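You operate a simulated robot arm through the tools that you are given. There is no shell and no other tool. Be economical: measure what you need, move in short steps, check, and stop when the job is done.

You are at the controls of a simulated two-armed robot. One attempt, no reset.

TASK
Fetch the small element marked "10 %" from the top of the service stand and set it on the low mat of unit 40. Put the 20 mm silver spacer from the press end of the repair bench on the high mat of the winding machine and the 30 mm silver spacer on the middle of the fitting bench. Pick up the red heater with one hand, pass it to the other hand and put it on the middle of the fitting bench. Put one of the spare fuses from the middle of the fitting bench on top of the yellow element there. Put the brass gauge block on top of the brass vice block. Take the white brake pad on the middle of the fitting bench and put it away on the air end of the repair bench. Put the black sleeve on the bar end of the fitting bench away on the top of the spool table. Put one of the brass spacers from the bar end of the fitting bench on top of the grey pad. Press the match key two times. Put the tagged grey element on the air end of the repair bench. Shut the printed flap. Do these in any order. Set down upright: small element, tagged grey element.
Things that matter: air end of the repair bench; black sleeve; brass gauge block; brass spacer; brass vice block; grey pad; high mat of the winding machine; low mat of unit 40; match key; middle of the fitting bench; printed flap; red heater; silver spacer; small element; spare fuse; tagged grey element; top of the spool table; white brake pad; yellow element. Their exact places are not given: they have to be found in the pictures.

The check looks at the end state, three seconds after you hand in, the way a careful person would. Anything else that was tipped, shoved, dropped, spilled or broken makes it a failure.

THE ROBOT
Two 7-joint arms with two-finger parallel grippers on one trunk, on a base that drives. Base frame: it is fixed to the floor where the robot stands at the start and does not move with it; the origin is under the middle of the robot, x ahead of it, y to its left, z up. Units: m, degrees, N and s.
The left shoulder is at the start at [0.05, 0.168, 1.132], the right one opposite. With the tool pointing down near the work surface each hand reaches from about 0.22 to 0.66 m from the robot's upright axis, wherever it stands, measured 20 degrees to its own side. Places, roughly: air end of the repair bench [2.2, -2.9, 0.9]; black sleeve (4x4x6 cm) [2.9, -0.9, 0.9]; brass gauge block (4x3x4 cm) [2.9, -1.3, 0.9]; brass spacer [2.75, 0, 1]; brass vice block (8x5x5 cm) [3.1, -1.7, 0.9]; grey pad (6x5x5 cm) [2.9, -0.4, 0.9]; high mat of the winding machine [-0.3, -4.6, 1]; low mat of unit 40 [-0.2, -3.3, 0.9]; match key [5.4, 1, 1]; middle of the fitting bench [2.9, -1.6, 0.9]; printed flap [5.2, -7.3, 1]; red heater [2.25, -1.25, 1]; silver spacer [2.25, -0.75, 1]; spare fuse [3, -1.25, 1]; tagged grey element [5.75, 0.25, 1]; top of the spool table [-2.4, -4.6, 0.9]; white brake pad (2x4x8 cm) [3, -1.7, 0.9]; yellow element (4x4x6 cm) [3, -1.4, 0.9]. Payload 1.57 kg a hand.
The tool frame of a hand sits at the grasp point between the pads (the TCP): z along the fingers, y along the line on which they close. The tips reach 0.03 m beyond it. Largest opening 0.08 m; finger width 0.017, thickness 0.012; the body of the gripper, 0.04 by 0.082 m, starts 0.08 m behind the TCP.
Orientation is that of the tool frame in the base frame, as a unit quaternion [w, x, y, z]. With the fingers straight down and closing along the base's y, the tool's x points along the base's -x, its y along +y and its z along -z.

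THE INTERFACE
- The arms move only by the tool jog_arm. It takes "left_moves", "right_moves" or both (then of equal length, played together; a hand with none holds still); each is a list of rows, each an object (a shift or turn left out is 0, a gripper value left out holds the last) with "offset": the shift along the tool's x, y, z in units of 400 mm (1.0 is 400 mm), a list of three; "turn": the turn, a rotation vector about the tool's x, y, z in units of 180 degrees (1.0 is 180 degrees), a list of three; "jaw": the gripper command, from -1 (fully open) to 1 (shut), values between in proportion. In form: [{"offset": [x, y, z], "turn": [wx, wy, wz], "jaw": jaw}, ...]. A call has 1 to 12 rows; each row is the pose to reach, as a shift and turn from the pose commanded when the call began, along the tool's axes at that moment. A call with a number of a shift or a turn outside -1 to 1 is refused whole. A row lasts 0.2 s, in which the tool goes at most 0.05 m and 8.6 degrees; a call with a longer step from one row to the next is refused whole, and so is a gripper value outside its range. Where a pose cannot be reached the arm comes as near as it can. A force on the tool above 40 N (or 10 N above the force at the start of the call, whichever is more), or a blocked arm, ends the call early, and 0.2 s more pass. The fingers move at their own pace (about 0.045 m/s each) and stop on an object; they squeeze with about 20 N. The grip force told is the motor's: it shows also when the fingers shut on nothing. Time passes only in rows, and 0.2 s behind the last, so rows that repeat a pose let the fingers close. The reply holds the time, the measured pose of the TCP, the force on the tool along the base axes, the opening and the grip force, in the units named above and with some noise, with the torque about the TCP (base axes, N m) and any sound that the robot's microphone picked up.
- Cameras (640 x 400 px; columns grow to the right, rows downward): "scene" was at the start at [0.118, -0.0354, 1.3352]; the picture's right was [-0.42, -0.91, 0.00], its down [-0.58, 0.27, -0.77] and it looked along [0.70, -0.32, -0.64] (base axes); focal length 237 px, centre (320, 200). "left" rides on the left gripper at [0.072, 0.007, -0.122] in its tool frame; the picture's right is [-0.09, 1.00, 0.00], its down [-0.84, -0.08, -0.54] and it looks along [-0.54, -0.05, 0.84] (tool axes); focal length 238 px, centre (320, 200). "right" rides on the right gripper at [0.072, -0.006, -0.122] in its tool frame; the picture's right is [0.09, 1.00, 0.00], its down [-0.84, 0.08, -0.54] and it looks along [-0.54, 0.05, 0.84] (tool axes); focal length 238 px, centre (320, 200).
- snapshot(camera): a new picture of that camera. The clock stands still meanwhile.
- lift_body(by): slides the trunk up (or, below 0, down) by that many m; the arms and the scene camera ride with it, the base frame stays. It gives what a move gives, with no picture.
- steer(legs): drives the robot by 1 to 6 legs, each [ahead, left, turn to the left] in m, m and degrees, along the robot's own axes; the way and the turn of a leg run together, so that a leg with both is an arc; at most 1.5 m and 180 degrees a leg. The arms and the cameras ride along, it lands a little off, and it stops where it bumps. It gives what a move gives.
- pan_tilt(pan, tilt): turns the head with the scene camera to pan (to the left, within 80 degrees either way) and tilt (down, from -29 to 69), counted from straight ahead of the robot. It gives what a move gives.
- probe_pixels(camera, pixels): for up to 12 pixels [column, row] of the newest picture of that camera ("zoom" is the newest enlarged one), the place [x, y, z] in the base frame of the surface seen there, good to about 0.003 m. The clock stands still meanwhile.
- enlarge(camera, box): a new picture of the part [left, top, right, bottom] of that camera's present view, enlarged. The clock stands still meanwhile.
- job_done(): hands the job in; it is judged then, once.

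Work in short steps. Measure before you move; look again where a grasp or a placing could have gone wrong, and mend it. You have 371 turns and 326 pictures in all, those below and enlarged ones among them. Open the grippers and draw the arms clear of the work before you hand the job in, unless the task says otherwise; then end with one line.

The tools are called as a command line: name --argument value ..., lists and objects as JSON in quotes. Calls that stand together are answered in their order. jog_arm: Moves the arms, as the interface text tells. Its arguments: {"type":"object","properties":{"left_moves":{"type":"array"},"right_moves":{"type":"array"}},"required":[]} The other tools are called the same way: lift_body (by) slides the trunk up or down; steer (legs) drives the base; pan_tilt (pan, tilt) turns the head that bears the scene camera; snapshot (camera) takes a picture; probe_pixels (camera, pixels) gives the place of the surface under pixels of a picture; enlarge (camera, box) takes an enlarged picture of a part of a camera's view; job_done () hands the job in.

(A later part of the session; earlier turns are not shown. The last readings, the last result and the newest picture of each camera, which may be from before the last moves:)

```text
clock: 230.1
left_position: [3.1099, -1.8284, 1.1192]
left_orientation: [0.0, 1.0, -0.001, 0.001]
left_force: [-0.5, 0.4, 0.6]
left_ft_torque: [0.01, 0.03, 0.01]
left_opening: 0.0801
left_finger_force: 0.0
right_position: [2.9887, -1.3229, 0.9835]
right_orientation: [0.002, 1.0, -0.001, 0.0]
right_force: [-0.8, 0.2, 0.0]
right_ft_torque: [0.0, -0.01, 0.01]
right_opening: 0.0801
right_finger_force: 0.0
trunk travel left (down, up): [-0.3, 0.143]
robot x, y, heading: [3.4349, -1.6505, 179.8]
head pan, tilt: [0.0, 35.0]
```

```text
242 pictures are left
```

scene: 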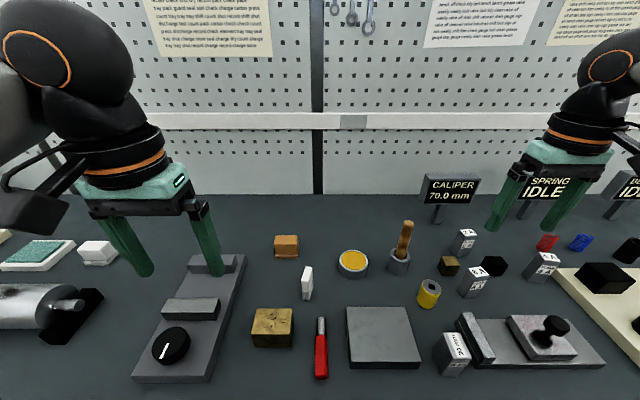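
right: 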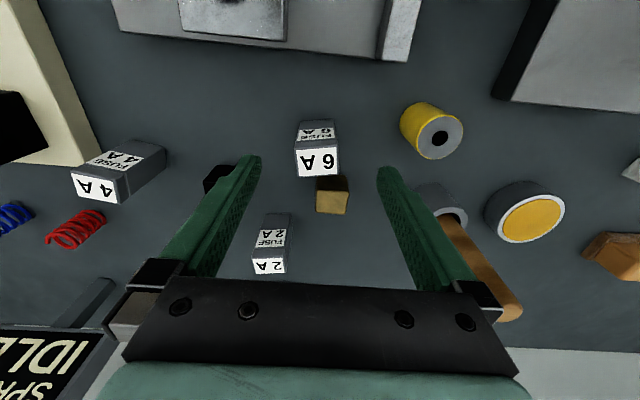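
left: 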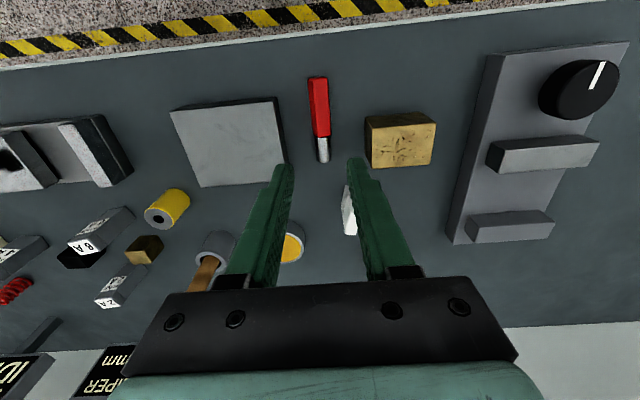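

Yellow top centre [3.005,−1.4225,0.911]. I descend onto the fuse and close.

jog_arm --right_moves '[{"offset": [-0.012, 0.0, 0.09]}, {"offset": [-0.012, 0, 0.173]}, {"offset": [-0.012, 0, 0.173], "jaw": 1}, {"offset": [-0.012, 0, 0.173], "jaw": 1}, {"offset": [-0.012, 0, 0.173], "jaw": 1}, {"offset": [-0.012, 0, 0.173], "jaw": 1}, {"offset": [-0.012, 0, 0.173], "jaw": 1}]'

snapshot --camera "right"

```text
clock: 231.7
left_position: [3.1093, -1.83, 1.1199]
left_orientation: [0.0, 1.0, -0.001, -0.001]
left_force: [0.2, 0.2, -0.4]
left_ft_torque: [-0.01, -0.02, 0.04]
left_opening: 0.0802
left_finger_force: 0.1
right_position: [2.9838, -1.3255, 0.9138]
right_orientation: [0.001, 1.0, 0.0, 0.0]
right_force: [0.8, 0.4, -0.4]
right_ft_torque: [0.02, 0.0, -0.01]
right_opening: 0.0335
right_finger_force: 20.3
trunk travel left (down, up): [-0.3, 0.143]
robot x, y, heading: [3.4332, -1.6537, 180.0]
head pan, tilt: [0.0, 35.0]
```

```text
241 pictures are left
```

right: 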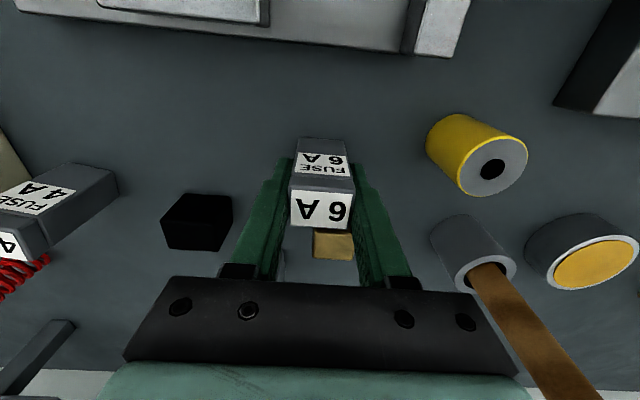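

Fuse gripped. Before carrying, I check the brush cup's location beside the yellow element.

probe_pixels --camera "scene" --pixels '[[398, 268], [407, 258], [405, 225], [403, 245], [390, 262]]'

jog_arm --right_moves '[{"offset": [0, 0, -0.1]}, {"offset": [0, 0, -0.2]}, {"offset": [0, 0, -0.3]}, {"offset": [-0.02, 0.08, -0.3]}, {"offset": [-0.04, 0.16, -0.3]}, {"offset": [-0.053, 0.242, -0.3]}, {"offset": [-0.053, 0.242, -0.25]}]'

```text
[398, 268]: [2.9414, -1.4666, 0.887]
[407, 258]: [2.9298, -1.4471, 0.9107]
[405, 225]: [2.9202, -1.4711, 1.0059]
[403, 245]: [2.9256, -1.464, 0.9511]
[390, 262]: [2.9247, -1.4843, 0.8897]
```

```text
clock: 233.2
left_position: [3.1092, -1.8304, 1.1203]
left_orientation: [0.0, 1.0, -0.001, 0.0]
left_force: [0.0, 0.5, -0.7]
left_ft_torque: [0.01, 0.05, 0.02]
left_opening: 0.0802
left_finger_force: 0.1
right_position: [2.9608, -1.4225, 1.014]
right_orientation: [0.001, 1.0, -0.001, 0.0]
right_force: [0.1, 0.8, -0.1]
right_ft_torque: [0.03, -0.01, -0.04]
right_opening: 0.0334
right_finger_force: 19.9
trunk travel left (down, up): [-0.3, 0.143]
robot x, y, heading: [3.4352, -1.6566, 179.9]
head pan, tilt: [0.0, 35.0]
```

I moved x the wrong way (now 2.961, still clear of the brush). I correct by +0.044 in x.

jog_arm --right_moves '[{"offset": [0.06, 0, -0.02]}, {"offset": [0.111, 0, 0]}, {"offset": [0.111, 0, 0]}]'

snapshot --camera "right"

enlarge --camera "scene" --box '[360, 190, 520, 300]'

```text
clock: 234.1
left_position: [3.1087, -1.8309, 1.1189]
left_orientation: [-0.001, 1.0, -0.001, -0.001]
left_force: [-0.3, 0.3, 0.3]
left_ft_torque: [0.02, -0.08, -0.03]
left_opening: 0.0801
left_finger_force: 0.0
right_position: [3.0073, -1.4209, 1.0132]
right_orientation: [0.001, 1.0, -0.002, 0.0]
right_force: [0.3, 0.1, -0.1]
right_ft_torque: [-0.01, -0.03, 0.01]
right_opening: 0.0337
right_finger_force: 19.7
trunk travel left (down, up): [-0.3, 0.143]
robot x, y, heading: [3.4338, -1.6557, 179.7]
head pan, tilt: [0.0, 35.0]
```

```text
240 pictures are left
```

right: 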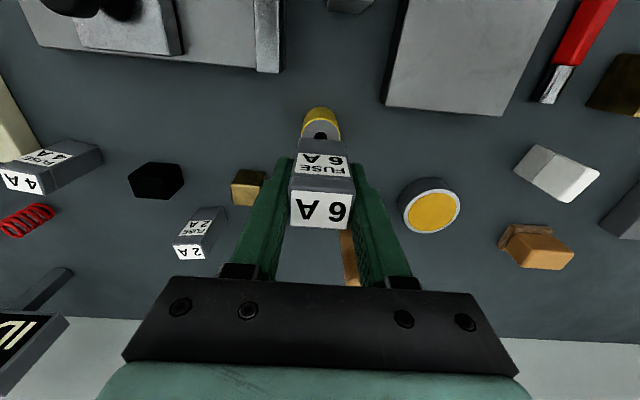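

```text
3.64 times, centred on (440, 245) of scene
```

zoom: 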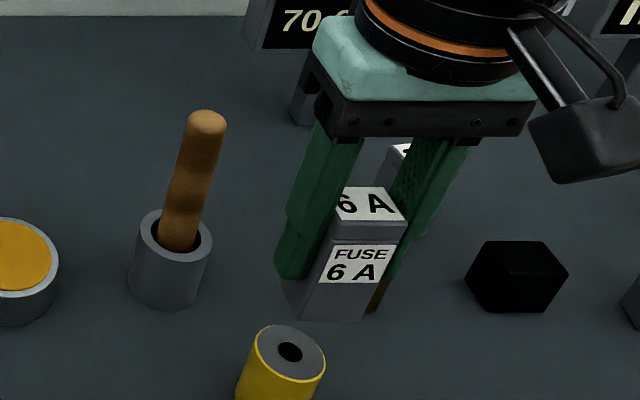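

Aligned over the yellow top. I descend to TCP z 0.9665 and check.

jog_arm --right_moves '[{"offset": [-0.005, 0.003, 0.06]}, {"offset": [-0.005, 0.003, 0.1]}, {"offset": [-0.005, 0.003, 0.115]}, {"offset": [-0.005, 0.003, 0.115]}]'

enlarge --camera "scene" --box '[360, 220, 480, 320]'

```text
clock: 235.1
left_position: [3.1105, -1.8296, 1.1185]
left_orientation: [0.0, 1.0, -0.001, 0.0]
left_force: [0.3, 0.4, -0.2]
left_ft_torque: [0.04, -0.02, -0.01]
left_opening: 0.0802
left_finger_force: 0.0
right_position: [3.0026, -1.4231, 0.9678]
right_orientation: [0.001, 1.0, -0.001, 0.0]
right_force: [-0.3, 0.1, -0.5]
right_ft_torque: [0.01, 0.03, 0.02]
right_opening: 0.0334
right_finger_force: 19.9
trunk travel left (down, up): [-0.3, 0.143]
robot x, y, heading: [3.4344, -1.6549, 179.7]
head pan, tilt: [0.0, 35.0]
```

```text
4.00 times, centred on (420, 270) of scene
```

zoom: 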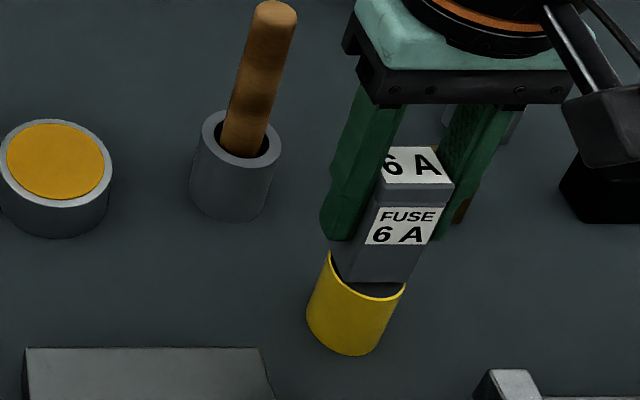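

Slightly offset to the right/back by a couple of mm; I nudge, lower 2 mm, release and rise.

jog_arm --right_moves '[{"offset": [0.005, 0.005, 0]}, {"offset": [0.005, 0.005, 0.004]}, {"offset": [0.005, 0.005, 0.004]}, {"offset": [0.005, 0.005, 0.004], "jaw": -0.15}, {"offset": [0.005, 0.005, 0.004], "jaw": -0.15}, {"offset": [0.005, 0.005, 0.004], "jaw": -0.15}, {"offset": [0.005, 0.005, -0.06]}, {"offset": [0.005, 0.005, -0.15]}, {"offset": [0.005, 0.005, -0.25]}, {"offset": [0.005, 0.005, -0.35]}]'

enlarge --camera "scene" --box '[360, 220, 480, 320]'

snapshot --camera "right"

```text
clock: 237.2
left_position: [3.1095, -1.8308, 1.1196]
left_orientation: [-0.001, 1.0, -0.002, 0.0]
left_force: [1.2, 1.0, 0.3]
left_ft_torque: [0.0, 0.02, -0.03]
left_opening: 0.08
left_finger_force: 0.1
right_position: [3.0051, -1.4265, 1.1116]
right_orientation: [0.0, 1.0, 0.0, 0.0]
right_force: [1.3, 0.1, 0.8]
right_ft_torque: [-0.02, -0.02, 0.0]
right_opening: 0.046
right_finger_force: 0.0
trunk travel left (down, up): [-0.3, 0.143]
robot x, y, heading: [3.4317, -1.6495, 179.9]
head pan, tilt: [0.0, 35.0]
```

```text
4.00 times, centred on (420, 270) of scene
```

zoom: 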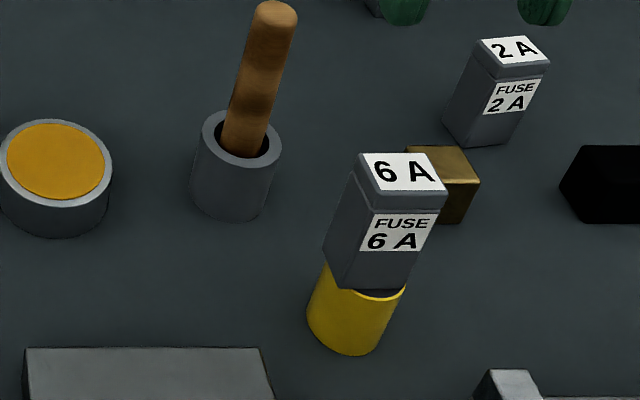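

```text
236 pictures are left
```

right: 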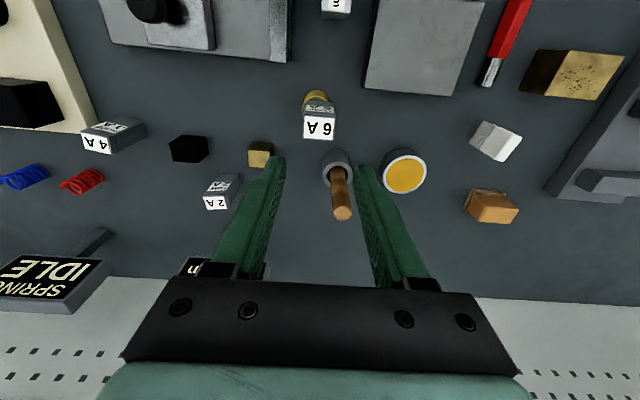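

Fuse stands on the yellow element. Next, the gauge block ≈[2.92,−1.342]; I move the right hand over it.

jog_arm --right_moves '[{"offset": [-0.06, -0.08, 0], "jaw": -0.4}, {"offset": [-0.12, -0.16, 0]}, {"offset": [-0.18, -0.211, 0]}, {"offset": [-0.2125, -0.211, 0.05]}, {"offset": [-0.2125, -0.211, 0.15]}, {"offset": [-0.2125, -0.211, 0.25]}]'

snapshot --camera "right"

```text
clock: 238.7
left_position: [3.1072, -1.8304, 1.1198]
left_orientation: [0.0, 1.0, -0.001, 0.0]
left_force: [0.1, 0.4, -0.3]
left_ft_torque: [0.0, -0.01, -0.05]
left_opening: 0.0802
left_finger_force: 0.1
right_position: [2.9196, -1.3391, 1.0072]
right_orientation: [0.0, 1.0, 0.0, 0.0]
right_force: [0.6, -1.4, -0.4]
right_ft_torque: [0.0, 0.01, 0.01]
right_opening: 0.056
right_finger_force: 0.2
trunk travel left (down, up): [-0.3, 0.143]
robot x, y, heading: [3.4365, -1.6581, 180.0]
head pan, tilt: [0.0, 35.0]
```

```text
235 pictures are left
```

right: 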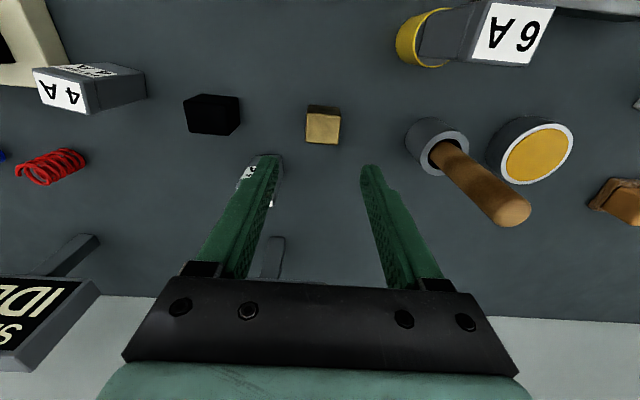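

probe_pixels --camera "right" --pixels '[[310, 118], [338, 120], [310, 138], [336, 140], [323, 127], [245, 175], [270, 203]]'

```text
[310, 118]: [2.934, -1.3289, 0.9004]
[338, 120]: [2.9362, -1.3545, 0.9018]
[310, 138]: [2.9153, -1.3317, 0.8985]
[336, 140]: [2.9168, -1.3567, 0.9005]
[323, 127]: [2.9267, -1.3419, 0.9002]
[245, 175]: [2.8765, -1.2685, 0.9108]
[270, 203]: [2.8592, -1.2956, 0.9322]
```

Gauge top centre [2.927,−1.3425], top 0.900. Descend to 0.897, close, lift.

jog_arm --right_moves '[{"offset": [0.018, 0.008, 0.1]}, {"offset": [0.018, 0.008, 0.2]}, {"offset": [0.018, 0.008, 0.272]}, {"offset": [0.018, 0.008, 0.272], "jaw": 1}, {"offset": [0.018, 0.008, 0.272], "jaw": 1}, {"offset": [0.018, 0.008, 0.272], "jaw": 1}, {"offset": [0.018, 0.008, 0.272], "jaw": 1}, {"offset": [0.018, 0.008, 0.17], "jaw": 1}, {"offset": [0.018, 0.008, 0.06], "jaw": 1}, {"offset": [0.018, 0.008, -0.06], "jaw": 1}, {"offset": [0.018, 0.008, -0.18], "jaw": 1}, {"offset": [0.018, 0.008, -0.28], "jaw": 1}]'

snapshot --camera "right"

```text
clock: 241.2
left_position: [3.1094, -1.831, 1.1192]
left_orientation: [0.0, 1.0, -0.001, 0.0]
left_force: [0.6, -0.2, 0.5]
left_ft_torque: [0.02, 0.04, -0.03]
left_opening: 0.0804
left_finger_force: 0.1
right_position: [2.9262, -1.3414, 1.1212]
right_orientation: [0.001, 1.0, 0.001, -0.001]
right_force: [0.1, -1.3, -1.5]
right_ft_torque: [-0.03, 0.0, 0.0]
right_opening: 0.0335
right_finger_force: 19.9
trunk travel left (down, up): [-0.3, 0.143]
robot x, y, heading: [3.4354, -1.6548, 179.9]
head pan, tilt: [0.0, 35.0]
```

```text
234 pictures are left
```

right: 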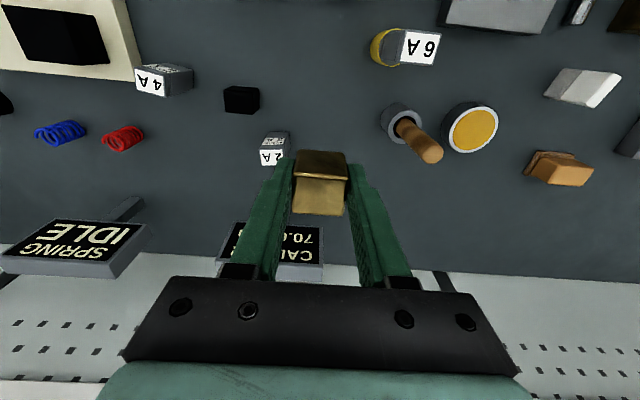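

Gauge block held. I shift the base left 0.28 m and back 0.085 m so the vice block is in the right hand's zone, and look.

steer --legs '[[-0.085, 0.28, 0]]'

snapshot --camera "scene"

snapshot --camera "right"

```text
clock: 243.3
left_position: [3.193, -2.1137, 1.1189]
left_orientation: [-0.001, 1.0, -0.002, 0.0]
left_force: [-0.5, -0.5, 0.0]
left_ft_torque: [0.03, 0.0, 0.01]
left_opening: 0.0801
left_finger_force: 0.1
right_position: [3.0122, -1.6258, 1.1203]
right_orientation: [0.002, 1.0, -0.002, 0.001]
right_force: [-0.1, -0.6, -0.4]
right_ft_torque: [-0.01, -0.05, -0.02]
right_opening: 0.0331
right_finger_force: 19.9
trunk travel left (down, up): [-0.3, 0.143]
robot x, y, heading: [3.5181, -1.9384, 180.0]
head pan, tilt: [0.0, 35.0]
```

```text
233 pictures are left
```

scene: 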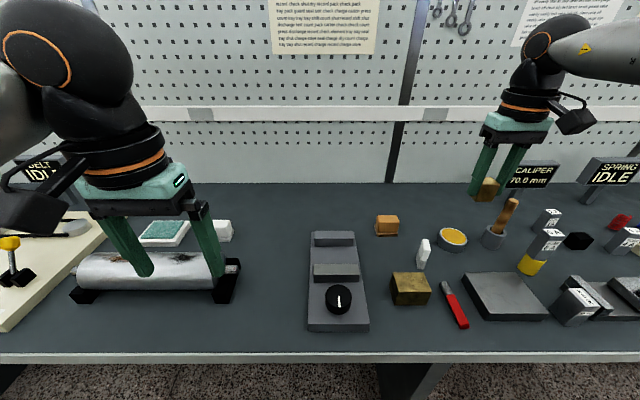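

```text
232 pictures are left
```

right: 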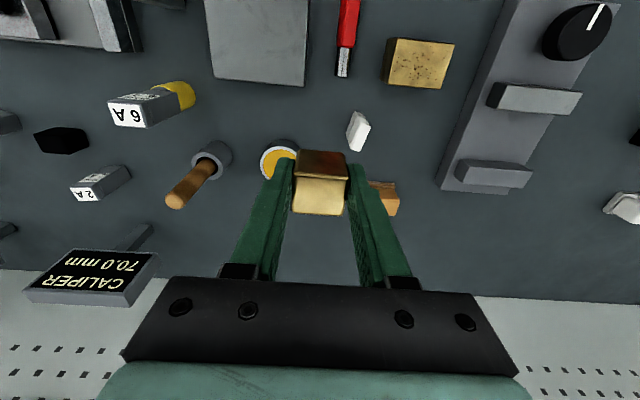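

I measure the vice block top from the right camera (corners ~ (395,40), (453,45), (390,82), (443,87)).

probe_pixels --camera "right" --pixels '[[400, 42], [449, 48], [394, 80], [440, 85], [420, 62]]'

probe_pixels --camera "scene" --pixels '[[394, 275], [426, 275], [396, 288], [429, 289], [410, 281]]'

```text
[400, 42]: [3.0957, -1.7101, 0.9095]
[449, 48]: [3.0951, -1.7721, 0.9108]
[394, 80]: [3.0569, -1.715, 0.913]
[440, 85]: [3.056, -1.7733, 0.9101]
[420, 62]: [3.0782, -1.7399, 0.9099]
```

```text
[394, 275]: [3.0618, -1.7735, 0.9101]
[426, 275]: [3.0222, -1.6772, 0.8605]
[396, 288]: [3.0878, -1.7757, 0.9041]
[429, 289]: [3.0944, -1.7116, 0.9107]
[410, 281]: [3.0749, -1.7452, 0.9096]
```

Vice block centre [3.076,−1.742], top 0.910. I carry the gauge block over it and down to TCP 0.951.

jog_arm --right_moves '[{"offset": [0.05, 0.1, 0]}, {"offset": [0.1, 0.2, 0]}, {"offset": [0.16, 0.29, 0]}, {"offset": [0.16, 0.29, 0.1]}, {"offset": [0.16, 0.29, 0.2]}, {"offset": [0.16, 0.29, 0.3]}, {"offset": [0.16, 0.29, 0.38]}, {"offset": [0.16, 0.29, 0.42]}, {"offset": [0.16, 0.29, 0.42]}]'

enlarge --camera "scene" --box '[350, 210, 480, 330]'

```text
clock: 245.3
left_position: [3.1931, -2.1131, 1.1186]
left_orientation: [0.0, 1.0, -0.002, 0.0]
left_force: [-0.2, 0.7, 0.1]
left_ft_torque: [0.02, 0.02, 0.02]
left_opening: 0.0803
left_finger_force: 0.0
right_position: [3.0758, -1.7419, 0.952]
right_orientation: [0.001, 1.0, -0.002, 0.0]
right_force: [-0.1, 0.0, -1.4]
right_ft_torque: [-0.02, 0.0, 0.02]
right_opening: 0.0336
right_finger_force: 20.1
trunk travel left (down, up): [-0.3, 0.143]
robot x, y, heading: [3.5202, -1.9384, 179.8]
head pan, tilt: [0.0, 35.0]
```

```text
3.33 times, centred on (415, 270) of scene
```

zoom: 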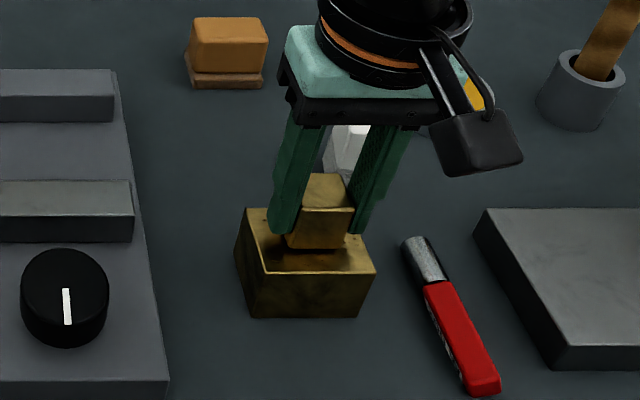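

Nicely centred. Lower 3 mm, release and rise.

jog_arm --right_moves '[{"offset": [0, 0, 0.007]}, {"offset": [0, 0, 0.007]}, {"offset": [0, 0, 0.007], "jaw": -0.15}, {"offset": [0, 0, 0.007], "jaw": -0.15}, {"offset": [0, 0, 0.007], "jaw": -0.15}, {"offset": [0, 0, -0.08]}, {"offset": [0, 0, -0.18]}, {"offset": [0, 0, -0.28]}, {"offset": [0, 0, -0.38]}]'

enlarge --camera "scene" --box '[350, 210, 480, 330]'

snapshot --camera "right"

```text
clock: 247.3
left_position: [3.1931, -2.113, 1.1187]
left_orientation: [0.0, 1.0, -0.002, 0.0]
left_force: [0.7, -0.1, 0.7]
left_ft_torque: [0.01, -0.02, 0.04]
left_opening: 0.08
left_finger_force: 0.1
right_position: [3.0763, -1.7443, 1.1042]
right_orientation: [0.0, 1.0, -0.002, 0.001]
right_force: [1.3, -0.4, 0.5]
right_ft_torque: [0.0, -0.03, 0.0]
right_opening: 0.046
right_finger_force: 0.1
trunk travel left (down, up): [-0.3, 0.143]
robot x, y, heading: [3.52, -1.9391, 180.0]
head pan, tilt: [0.0, 35.0]
```

```text
3.33 times, centred on (415, 270) of scene
```

zoom: 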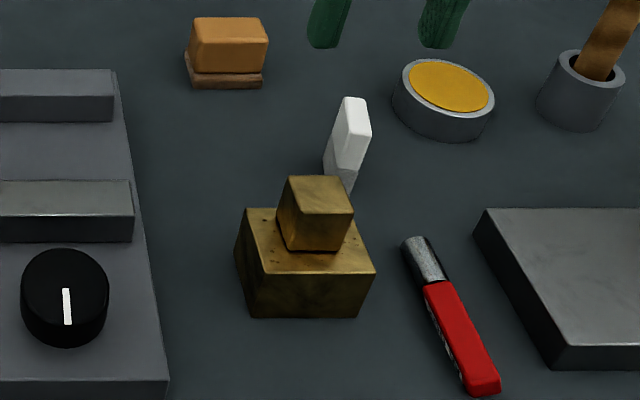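

```text
229 pictures are left
```

right: 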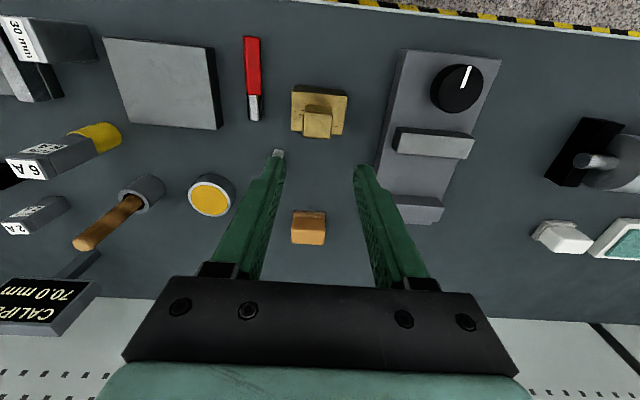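

Gauge block sits on the vice block. Next, the bar end: I back off and strafe right (+y) to y≈−0.35.

steer --legs '[[-0.25, 0, 0], [0, -1.5, 0], [0, -0.1, 0]]'

snapshot --camera "scene"

```text
clock: 256.9
left_position: [3.4398, -0.5228, 1.1187]
left_orientation: [0.001, 1.0, 0.009, -0.001]
left_force: [0.6, 0.0, 0.3]
left_ft_torque: [-0.01, 0.0, -0.03]
left_opening: 0.0798
left_finger_force: 0.0
right_position: [3.3138, -0.158, 1.1039]
right_orientation: [0.0, 1.0, 0.01, 0.0]
right_force: [-0.8, 0.9, 0.5]
right_ft_torque: [-0.04, 0.01, 0.02]
right_opening: 0.0458
right_finger_force: 0.0
trunk travel left (down, up): [-0.3, 0.143]
robot x, y, heading: [3.7599, -0.3432, -178.9]
head pan, tilt: [0.0, 35.0]
```

```text
228 pictures are left
```

scene: 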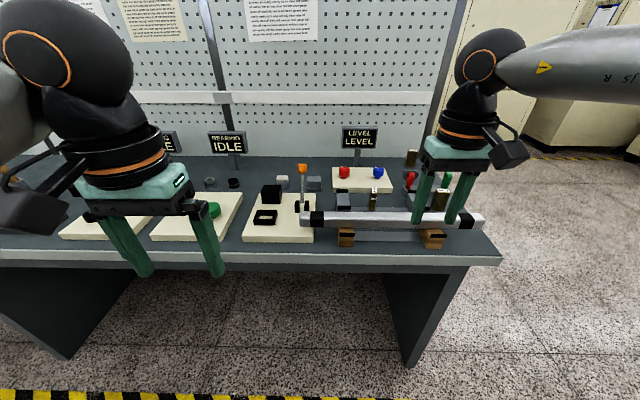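

I enlarge the bar end.

enlarge --camera "scene" --box '[190, 130, 510, 270]'

probe_pixels --camera "zoom" --pixels '[[440, 65], [445, 52], [365, 120], [370, 140], [310, 145], [250, 105], [190, 98], [290, 110], [500, 140], [300, 185], [480, 190], [560, 195]]'

```text
2.00 times, centred on (350, 200) of scene
```

zoom: 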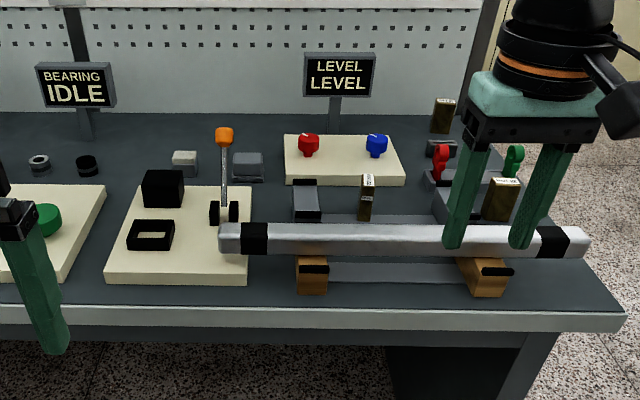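

```text
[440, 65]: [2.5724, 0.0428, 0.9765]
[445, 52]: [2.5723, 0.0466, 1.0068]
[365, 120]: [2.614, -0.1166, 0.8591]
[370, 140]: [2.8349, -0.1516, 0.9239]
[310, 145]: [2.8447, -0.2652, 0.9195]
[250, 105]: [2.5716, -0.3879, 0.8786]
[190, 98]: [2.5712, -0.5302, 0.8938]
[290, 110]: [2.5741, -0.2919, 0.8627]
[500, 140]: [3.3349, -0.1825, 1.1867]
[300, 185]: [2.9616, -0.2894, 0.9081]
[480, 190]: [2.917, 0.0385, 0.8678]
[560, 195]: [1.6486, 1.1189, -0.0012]
```

Brass pieces at zoom (367,195), (502,200), (445,115); grey blocks at (185,163) and (248,165). I raise the right hand, drive closer and look down.

jog_arm --right_moves '[{"offset": [0.08, -0.05, -0.06]}, {"offset": [0.16, -0.1, -0.12]}, {"offset": [0.2, -0.15, -0.2]}]' --left_moves '[{"offset": [0, 0, -0.1]}, {"offset": [0, 0, -0.2]}, {"offset": [0, 0, -0.2]}]'

steer --legs '[[0.2, -0.02, -1.1]]'

pan_tilt --pan -8 --tilt 40

snapshot --camera "scene"

```text
clock: 257.7
left_position: [3.441, -0.5238, 1.1993]
left_orientation: [0.0, 1.0, 0.01, 0.0]
left_force: [0.2, -0.4, -0.4]
left_ft_torque: [-0.04, 0.01, 0.0]
left_opening: 0.0799
left_finger_force: 0.0
right_position: [3.3956, -0.0939, 1.1801]
right_orientation: [0.001, 1.0, 0.01, 0.001]
right_force: [-0.2, -0.6, 0.0]
right_ft_torque: [0.02, -0.02, -0.01]
right_opening: 0.0459
right_finger_force: 0.0
trunk travel left (down, up): [-0.3, 0.143]
robot x, y, heading: [3.7627, -0.3407, -178.9]
head pan, tilt: [0.0, 35.0]
```

```text
clock: 259.3
left_position: [3.2393, -0.502, 1.1989]
left_orientation: [0.0, 1.0, 0.002, 0.0]
left_force: [-0.6, -0.5, -0.4]
left_ft_torque: [0.0, 0.01, 0.0]
left_opening: 0.08
left_finger_force: 0.1
right_position: [3.2012, -0.072, 1.1792]
right_orientation: [0.001, 1.0, 0.003, 0.001]
right_force: [-0.2, -1.0, 0.7]
right_ft_torque: [0.0, 0.0, 0.02]
right_opening: 0.046
right_finger_force: 0.0
trunk travel left (down, up): [-0.3, 0.143]
robot x, y, heading: [3.56, -0.3267, -179.8]
head pan, tilt: [0.0, 35.0]
```

```text
clock: 260.0
left_position: [3.2399, -0.5027, 1.2004]
left_orientation: [0.0, 1.0, 0.003, 0.0]
left_force: [0.5, 0.6, -0.5]
left_ft_torque: [0.03, -0.02, -0.03]
left_opening: 0.0799
left_finger_force: 0.2
right_position: [3.2008, -0.0721, 1.1804]
right_orientation: [0.001, 1.0, 0.002, 0.0]
right_force: [-0.9, -0.1, -0.7]
right_ft_torque: [0.0, 0.01, -0.03]
right_opening: 0.0461
right_finger_force: 0.1
trunk travel left (down, up): [-0.3, 0.143]
robot x, y, heading: [3.5606, -0.3253, -179.5]
head pan, tilt: [-8.0, 40.0]
```

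```text
226 pictures are left
```

scene: 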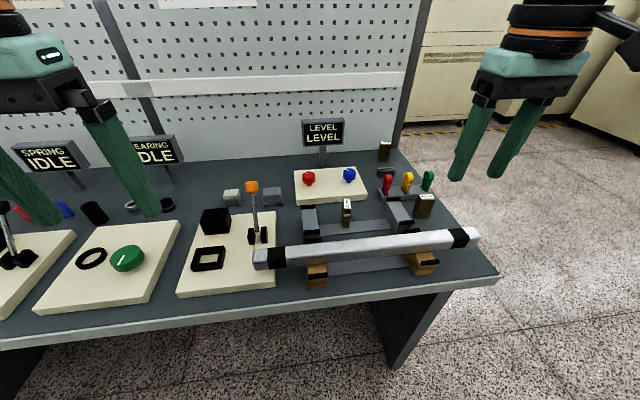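

enlarge --camera "scene" --box '[180, 120, 480, 300]'

probe_pixels --camera "zoom" --pixels '[[110, 153], [110, 168], [195, 150], [195, 165], [355, 175], [355, 200], [437, 55], [437, 75], [525, 165], [525, 195], [280, 195], [75, 205]]'

```text
2.13 times, centred on (330, 210) of scene
```

zoom: 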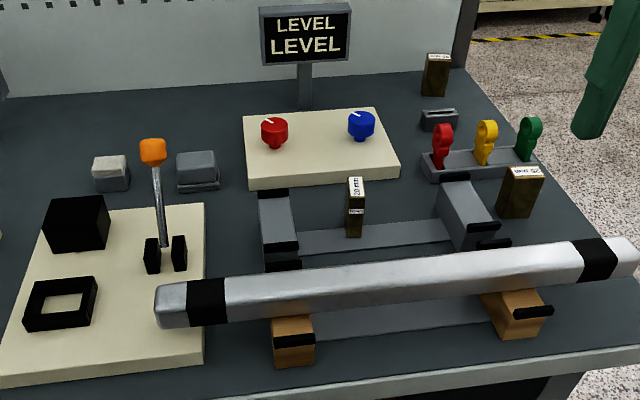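

```text
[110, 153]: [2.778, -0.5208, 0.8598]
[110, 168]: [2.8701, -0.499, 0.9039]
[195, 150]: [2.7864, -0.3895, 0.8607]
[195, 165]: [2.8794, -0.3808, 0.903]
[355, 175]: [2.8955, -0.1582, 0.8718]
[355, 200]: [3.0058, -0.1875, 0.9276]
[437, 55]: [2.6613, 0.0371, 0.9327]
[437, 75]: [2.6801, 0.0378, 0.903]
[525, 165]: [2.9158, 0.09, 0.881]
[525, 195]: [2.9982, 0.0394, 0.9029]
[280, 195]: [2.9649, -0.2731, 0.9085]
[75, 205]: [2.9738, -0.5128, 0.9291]
```

Grey pad: zoom (197,163) → [2.88,−0.38], top 0.903. Middle brass spacer ≈[3.0,−0.187]. I drive to base [3.44,−0.42] and put the right hand over it.

steer --legs '[[0.12, 0.095, -0.5]]'

jog_arm --right_moves '[{"offset": [-0.05, 0.02, 0], "jaw": -1}, {"offset": [-0.1, 0.04, 0]}, {"offset": [-0.15, 0.05, 0]}, {"offset": [-0.19, 0.05, 0.05]}]'

snapshot --camera "right"

snapshot --camera "scene"

```text
clock: 261.4
left_position: [3.1198, -0.5955, 1.1988]
left_orientation: [0.001, 1.0, -0.002, 0.0]
left_force: [0.5, -0.3, -0.4]
left_ft_torque: [0.02, -0.03, -0.01]
left_opening: 0.0801
left_finger_force: 0.0
right_position: [3.0837, -0.1647, 1.1812]
right_orientation: [0.0, 1.0, 0.0, -0.001]
right_force: [-0.2, 0.1, 0.5]
right_ft_torque: [-0.01, -0.04, -0.01]
right_opening: 0.0462
right_finger_force: 0.1
trunk travel left (down, up): [-0.3, 0.143]
robot x, y, heading: [3.4415, -0.4163, 180.1]
head pan, tilt: [-8.0, 40.0]
```

```text
clock: 262.4
left_position: [3.1199, -0.5937, 1.1985]
left_orientation: [0.0, 1.0, -0.001, 0.0]
left_force: [-0.9, 0.0, 0.3]
left_ft_torque: [-0.02, -0.03, 0.03]
left_opening: 0.0801
left_finger_force: 0.1
right_position: [3.006, -0.1828, 1.1576]
right_orientation: [0.0, 1.0, 0.0, 0.001]
right_force: [0.5, -0.2, 0.1]
right_ft_torque: [0.01, -0.02, 0.0]
right_opening: 0.0798
right_finger_force: 0.0
trunk travel left (down, up): [-0.3, 0.143]
robot x, y, heading: [3.4461, -0.4194, 179.7]
head pan, tilt: [-8.0, 40.0]
```

```text
224 pictures are left
```

right: 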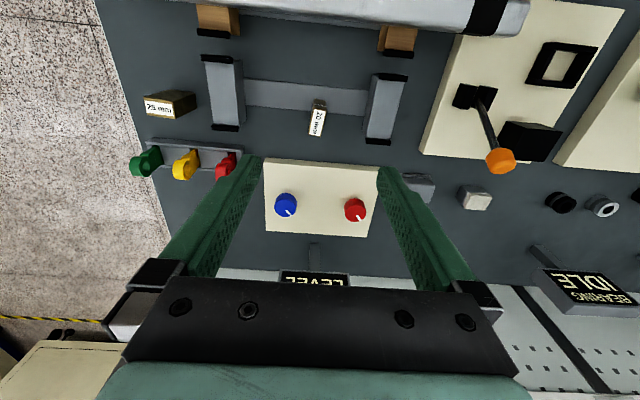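

```text
223 pictures are left
```

scene: 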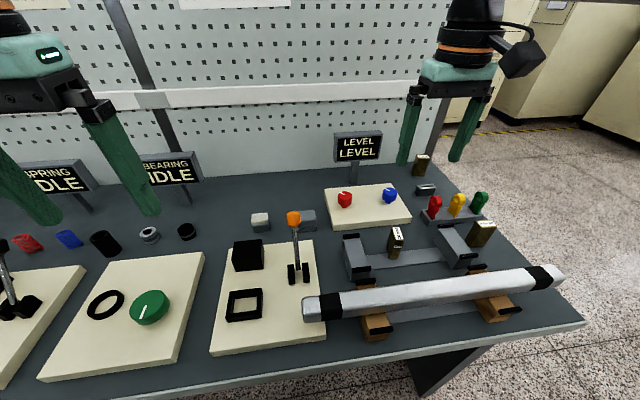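

enlarge --camera "right" --box '[200, 60, 420, 160]'

probe_pixels --camera "zoom" --pixels '[[325, 145], [355, 148], [320, 215], [350, 218], [337, 180], [340, 125], [200, 110], [560, 110], [350, 250], [335, 90]]'

```text
2.91 times, centred on (310, 110) of right
```

zoom: 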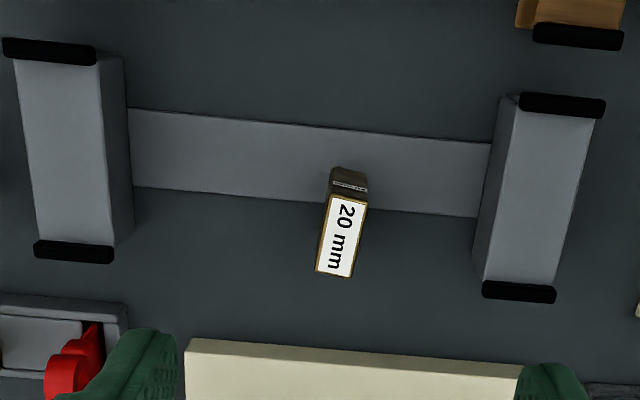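

```text
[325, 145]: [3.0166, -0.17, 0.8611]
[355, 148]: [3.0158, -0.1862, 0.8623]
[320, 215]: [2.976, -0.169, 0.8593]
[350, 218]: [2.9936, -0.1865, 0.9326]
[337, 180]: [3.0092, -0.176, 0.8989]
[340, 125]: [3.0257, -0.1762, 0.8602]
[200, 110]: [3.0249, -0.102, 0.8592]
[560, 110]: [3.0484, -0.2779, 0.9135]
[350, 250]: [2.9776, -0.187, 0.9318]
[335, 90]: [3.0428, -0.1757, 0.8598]
```

Brass spacer 20 mm centre ≈[2.985,−0.184], top 0.932, standing on the bench. I descend to z 0.905, checking midway.

jog_arm --right_moves '[{"offset": [-0.03, 0.0, 0.1]}, {"offset": [-0.0525, 0, 0.2]}, {"offset": [-0.0525, 0, 0.32]}, {"offset": [-0.0525, 0, 0.44]}]'

snapshot --camera "right"

probe_pixels --camera "right" --pixels '[[320, 150], [325, 165], [315, 145], [335, 148]]'

```text
clock: 263.4
left_position: [3.1217, -0.5937, 1.1986]
left_orientation: [0.0, 1.0, -0.001, 0.0]
left_force: [0.2, 0.0, -0.8]
left_ft_torque: [0.02, 0.02, 0.0]
left_opening: 0.0803
left_finger_force: 0.0
right_position: [2.9865, -0.1861, 0.9792]
right_orientation: [0.0, 1.0, 0.0, 0.0]
right_force: [0.9, 0.8, -0.5]
right_ft_torque: [0.0, 0.0, 0.02]
right_opening: 0.08
right_finger_force: 0.0
trunk travel left (down, up): [-0.3, 0.143]
robot x, y, heading: [3.4471, -0.4183, 180.1]
head pan, tilt: [-8.0, 40.0]
```

```text
221 pictures are left
```

right: 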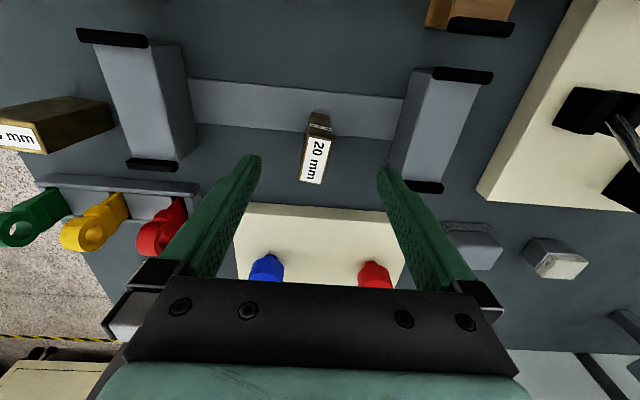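

```text
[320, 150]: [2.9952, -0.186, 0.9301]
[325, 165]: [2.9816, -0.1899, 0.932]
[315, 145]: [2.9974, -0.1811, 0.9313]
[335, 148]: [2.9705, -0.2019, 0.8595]
```

Good. Descend, close, lift.

jog_arm --right_moves '[{"offset": [0, -0.005, 0.1]}, {"offset": [0, -0.005, 0.185]}, {"offset": [0, -0.005, 0.185], "jaw": 1}, {"offset": [0, -0.005, 0.185], "jaw": 1}, {"offset": [0, -0.005, 0.185], "jaw": 1}, {"offset": [0, -0.005, 0.185], "jaw": 1}, {"offset": [0, -0.005, 0.185], "jaw": 1}, {"offset": [0, -0.005, 0.185], "jaw": 1}]'

snapshot --camera "right"

jog_arm --right_moves '[{"offset": [0, 0, -0.1]}, {"offset": [0, 0, -0.2]}, {"offset": [0, 0, -0.3]}, {"offset": [0, 0, -0.4]}, {"offset": [0, 0, -0.5]}]'

```text
clock: 265.2
left_position: [3.122, -0.5944, 1.1987]
left_orientation: [-0.002, 1.0, -0.001, 0.0]
left_force: [0.2, -0.5, 0.2]
left_ft_torque: [-0.01, -0.03, -0.03]
left_opening: 0.0801
left_finger_force: 0.1
right_position: [2.9892, -0.1825, 0.9089]
right_orientation: [0.001, 1.0, 0.0, 0.0]
right_force: [0.0, 1.3, 1.5]
right_ft_torque: [0.12, -0.01, 0.01]
right_opening: 0.0194
right_finger_force: 19.9
trunk travel left (down, up): [-0.3, 0.143]
robot x, y, heading: [3.4414, -0.4212, 180.0]
head pan, tilt: [-8.0, 40.0]
```

```text
220 pictures are left
```

right: 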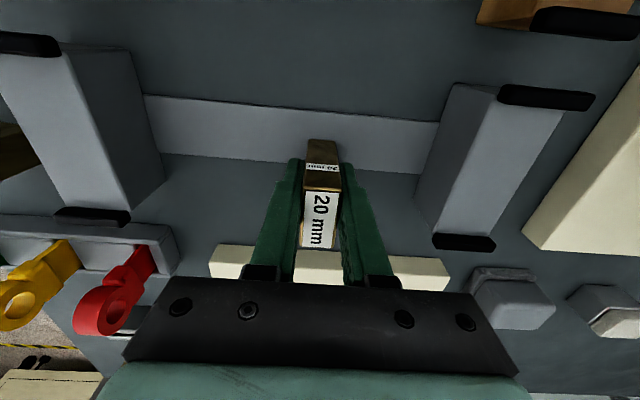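

```text
clock: 266.4
left_position: [3.1212, -0.5945, 1.2001]
left_orientation: [0.0, 1.0, 0.0, 0.0]
left_force: [-0.6, 0.8, -0.2]
left_ft_torque: [0.02, 0.0, -0.01]
left_opening: 0.0802
left_finger_force: 0.0
right_position: [2.9911, -0.1783, 1.1094]
right_orientation: [0.001, 1.0, 0.001, 0.001]
right_force: [-0.2, 0.2, -2.1]
right_ft_torque: [0.0, 0.01, 0.02]
right_opening: 0.0198
right_finger_force: 20.2
trunk travel left (down, up): [-0.3, 0.143]
robot x, y, heading: [3.4407, -0.4204, 179.7]
head pan, tilt: [-8.0, 40.0]
```

Held. I check the lever near the grey pad and measure the pad.

enlarge --camera "scene" --box '[220, 180, 380, 300]'

probe_pixels --camera "zoom" --pixels '[[290, 145], [285, 165], [305, 220], [310, 290], [335, 130], [370, 130], [340, 155], [375, 155], [365, 170], [160, 155], [360, 140]]'

```text
3.33 times, centred on (300, 240) of scene
```

zoom: 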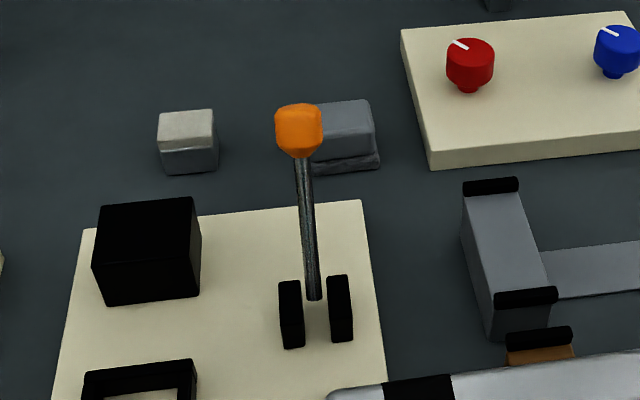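

```text
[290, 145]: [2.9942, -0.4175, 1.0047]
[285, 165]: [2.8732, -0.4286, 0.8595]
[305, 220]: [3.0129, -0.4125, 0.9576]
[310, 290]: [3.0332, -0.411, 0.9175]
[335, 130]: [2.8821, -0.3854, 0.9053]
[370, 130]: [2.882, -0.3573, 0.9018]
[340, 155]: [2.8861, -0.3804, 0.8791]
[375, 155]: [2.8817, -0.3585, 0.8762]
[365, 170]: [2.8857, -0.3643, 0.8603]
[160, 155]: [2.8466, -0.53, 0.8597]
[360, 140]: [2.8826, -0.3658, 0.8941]
```

Pad front face x≈2.883, top ≈0.904; lever knob at [2.99,−0.417], z up to ~1.02. I raise the hand a bit, shift the base to [3.37,−0.60] and look.

jog_arm --right_moves '[{"offset": [0, 0, -0.1]}]'

steer --legs '[[0.07, 0.18, 0]]'

snapshot --camera "right"

snapshot --camera "scene"

```text
clock: 266.8
left_position: [3.1228, -0.595, 1.1989]
left_orientation: [0.0, 1.0, -0.001, 0.0]
left_force: [0.1, 0.0, -0.3]
left_ft_torque: [-0.03, 0.03, -0.02]
left_opening: 0.0801
left_finger_force: 0.1
right_position: [2.9889, -0.1774, 1.1487]
right_orientation: [0.001, 1.0, 0.0, 0.001]
right_force: [0.1, 0.6, -1.8]
right_ft_torque: [-0.02, -0.01, 0.0]
right_opening: 0.0199
right_finger_force: 19.9
trunk travel left (down, up): [-0.3, 0.143]
robot x, y, heading: [3.4406, -0.4194, 180.2]
head pan, tilt: [-8.0, 40.0]
```

```text
clock: 268.4
left_position: [3.0532, -0.782, 1.1994]
left_orientation: [-0.001, 1.0, 0.004, 0.0]
left_force: [-0.7, -2.0, -0.4]
left_ft_torque: [0.05, -0.01, 0.0]
left_opening: 0.0801
left_finger_force: 0.1
right_position: [2.9174, -0.3666, 1.1491]
right_orientation: [0.0, 1.0, 0.004, -0.001]
right_force: [0.1, -0.2, -2.8]
right_ft_torque: [0.02, -0.01, -0.01]
right_opening: 0.02
right_finger_force: 19.7
trunk travel left (down, up): [-0.3, 0.143]
robot x, y, heading: [3.3757, -0.6039, -179.6]
head pan, tilt: [-8.0, 40.0]
```

```text
218 pictures are left
```

right: 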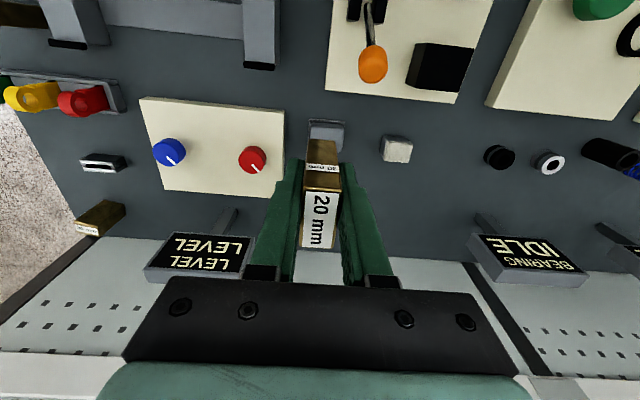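

```text
217 pictures are left
```

scene: 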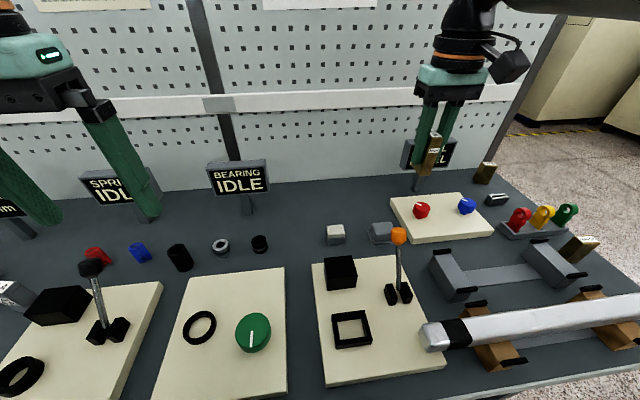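

enlarge --camera "right" --box '[280, 100, 420, 190]'

probe_pixels --camera "zoom" --pixels '[[145, 95], [285, 110], [140, 130], [280, 160], [200, 115], [150, 110], [270, 130]]'

enlarge --camera "scene" --box '[320, 200, 440, 290]'

probe_pixels --camera "zoom" --pixels '[[290, 130], [380, 125], [280, 110], [370, 112], [340, 120], [300, 150], [335, 165]]'

```text
4.44 times, centred on (350, 145) of right
```

zoom: 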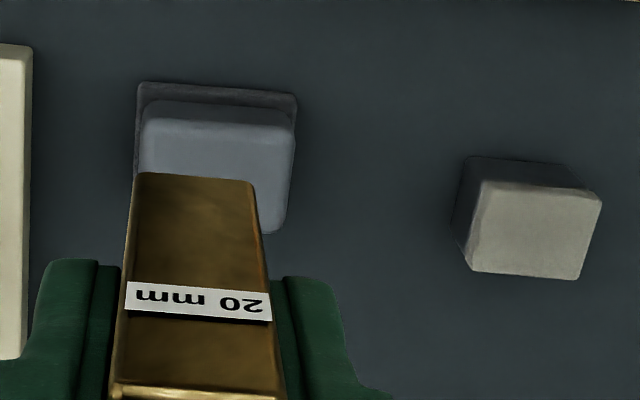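

```text
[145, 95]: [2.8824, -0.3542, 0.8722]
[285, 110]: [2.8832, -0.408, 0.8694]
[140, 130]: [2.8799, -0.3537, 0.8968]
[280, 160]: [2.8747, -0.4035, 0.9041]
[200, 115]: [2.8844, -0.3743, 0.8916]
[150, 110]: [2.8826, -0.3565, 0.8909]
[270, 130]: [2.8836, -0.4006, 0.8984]
```

```text
4.44 times, centred on (380, 245) of scene
```

zoom: 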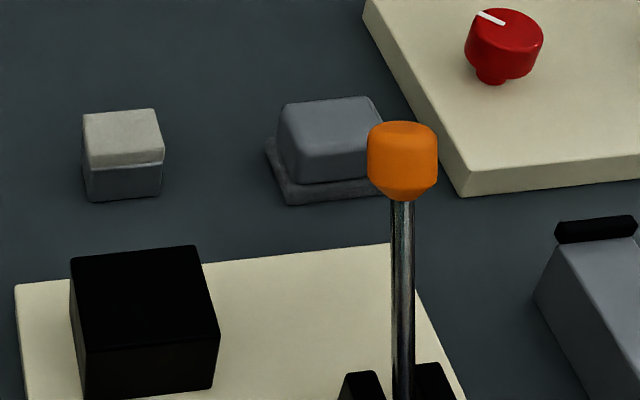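

```text
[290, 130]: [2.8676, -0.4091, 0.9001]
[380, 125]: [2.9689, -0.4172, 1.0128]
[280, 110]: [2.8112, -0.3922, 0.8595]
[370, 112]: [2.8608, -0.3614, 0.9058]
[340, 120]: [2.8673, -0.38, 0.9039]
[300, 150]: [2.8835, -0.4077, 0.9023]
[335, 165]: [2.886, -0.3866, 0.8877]
```

Pad centre [2.862,−0.381], top 0.905. I move over and descend to TCP 0.958.

jog_arm --right_moves '[{"offset": [-0.07, 0.02, 0.0]}, {"offset": [-0.139, 0.036, 0.0]}, {"offset": [-0.139, 0.036, 0.1]}, {"offset": [-0.139, 0.036, 0.2]}, {"offset": [-0.139, 0.036, 0.3]}, {"offset": [-0.139, 0.036, 0.4]}, {"offset": [-0.139, 0.036, 0.465]}, {"offset": [-0.139, 0.036, 0.465]}]'

snapshot --camera "right"

enlarge --camera "scene" --box '[320, 160, 480, 290]'

```text
clock: 270.1
left_position: [3.0542, -0.7825, 1.1991]
left_orientation: [-0.001, 1.0, 0.004, 0.0]
left_force: [-0.1, -0.4, -0.3]
left_ft_torque: [0.01, 0.0, 0.02]
left_opening: 0.08
left_finger_force: 0.1
right_position: [2.8604, -0.3833, 0.9652]
right_orientation: [0.002, 1.0, 0.005, 0.0]
right_force: [0.3, 0.7, -2.5]
right_ft_torque: [0.02, -0.04, -0.03]
right_opening: 0.0199
right_finger_force: 20.4
right hand out of reach, approached as far as the arm can: row 2
trunk travel left (down, up): [-0.3, 0.143]
robot x, y, heading: [3.3754, -0.6017, -179.3]
head pan, tilt: [-8.0, 40.0]
```

```text
214 pictures are left
```

right: 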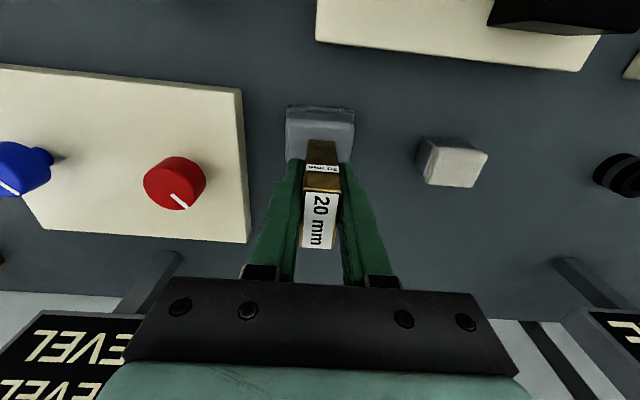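

```text
3.08 times, centred on (400, 225) of scene
```

zoom: 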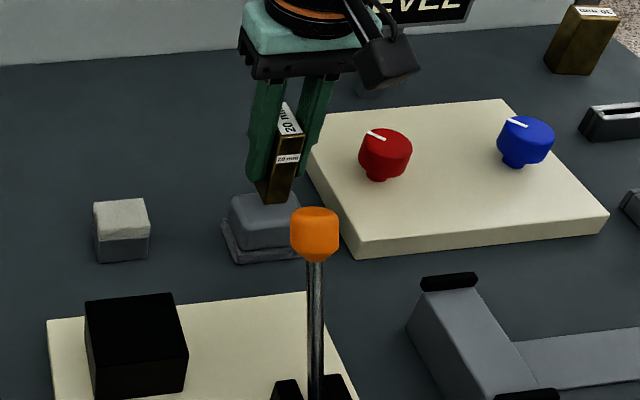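

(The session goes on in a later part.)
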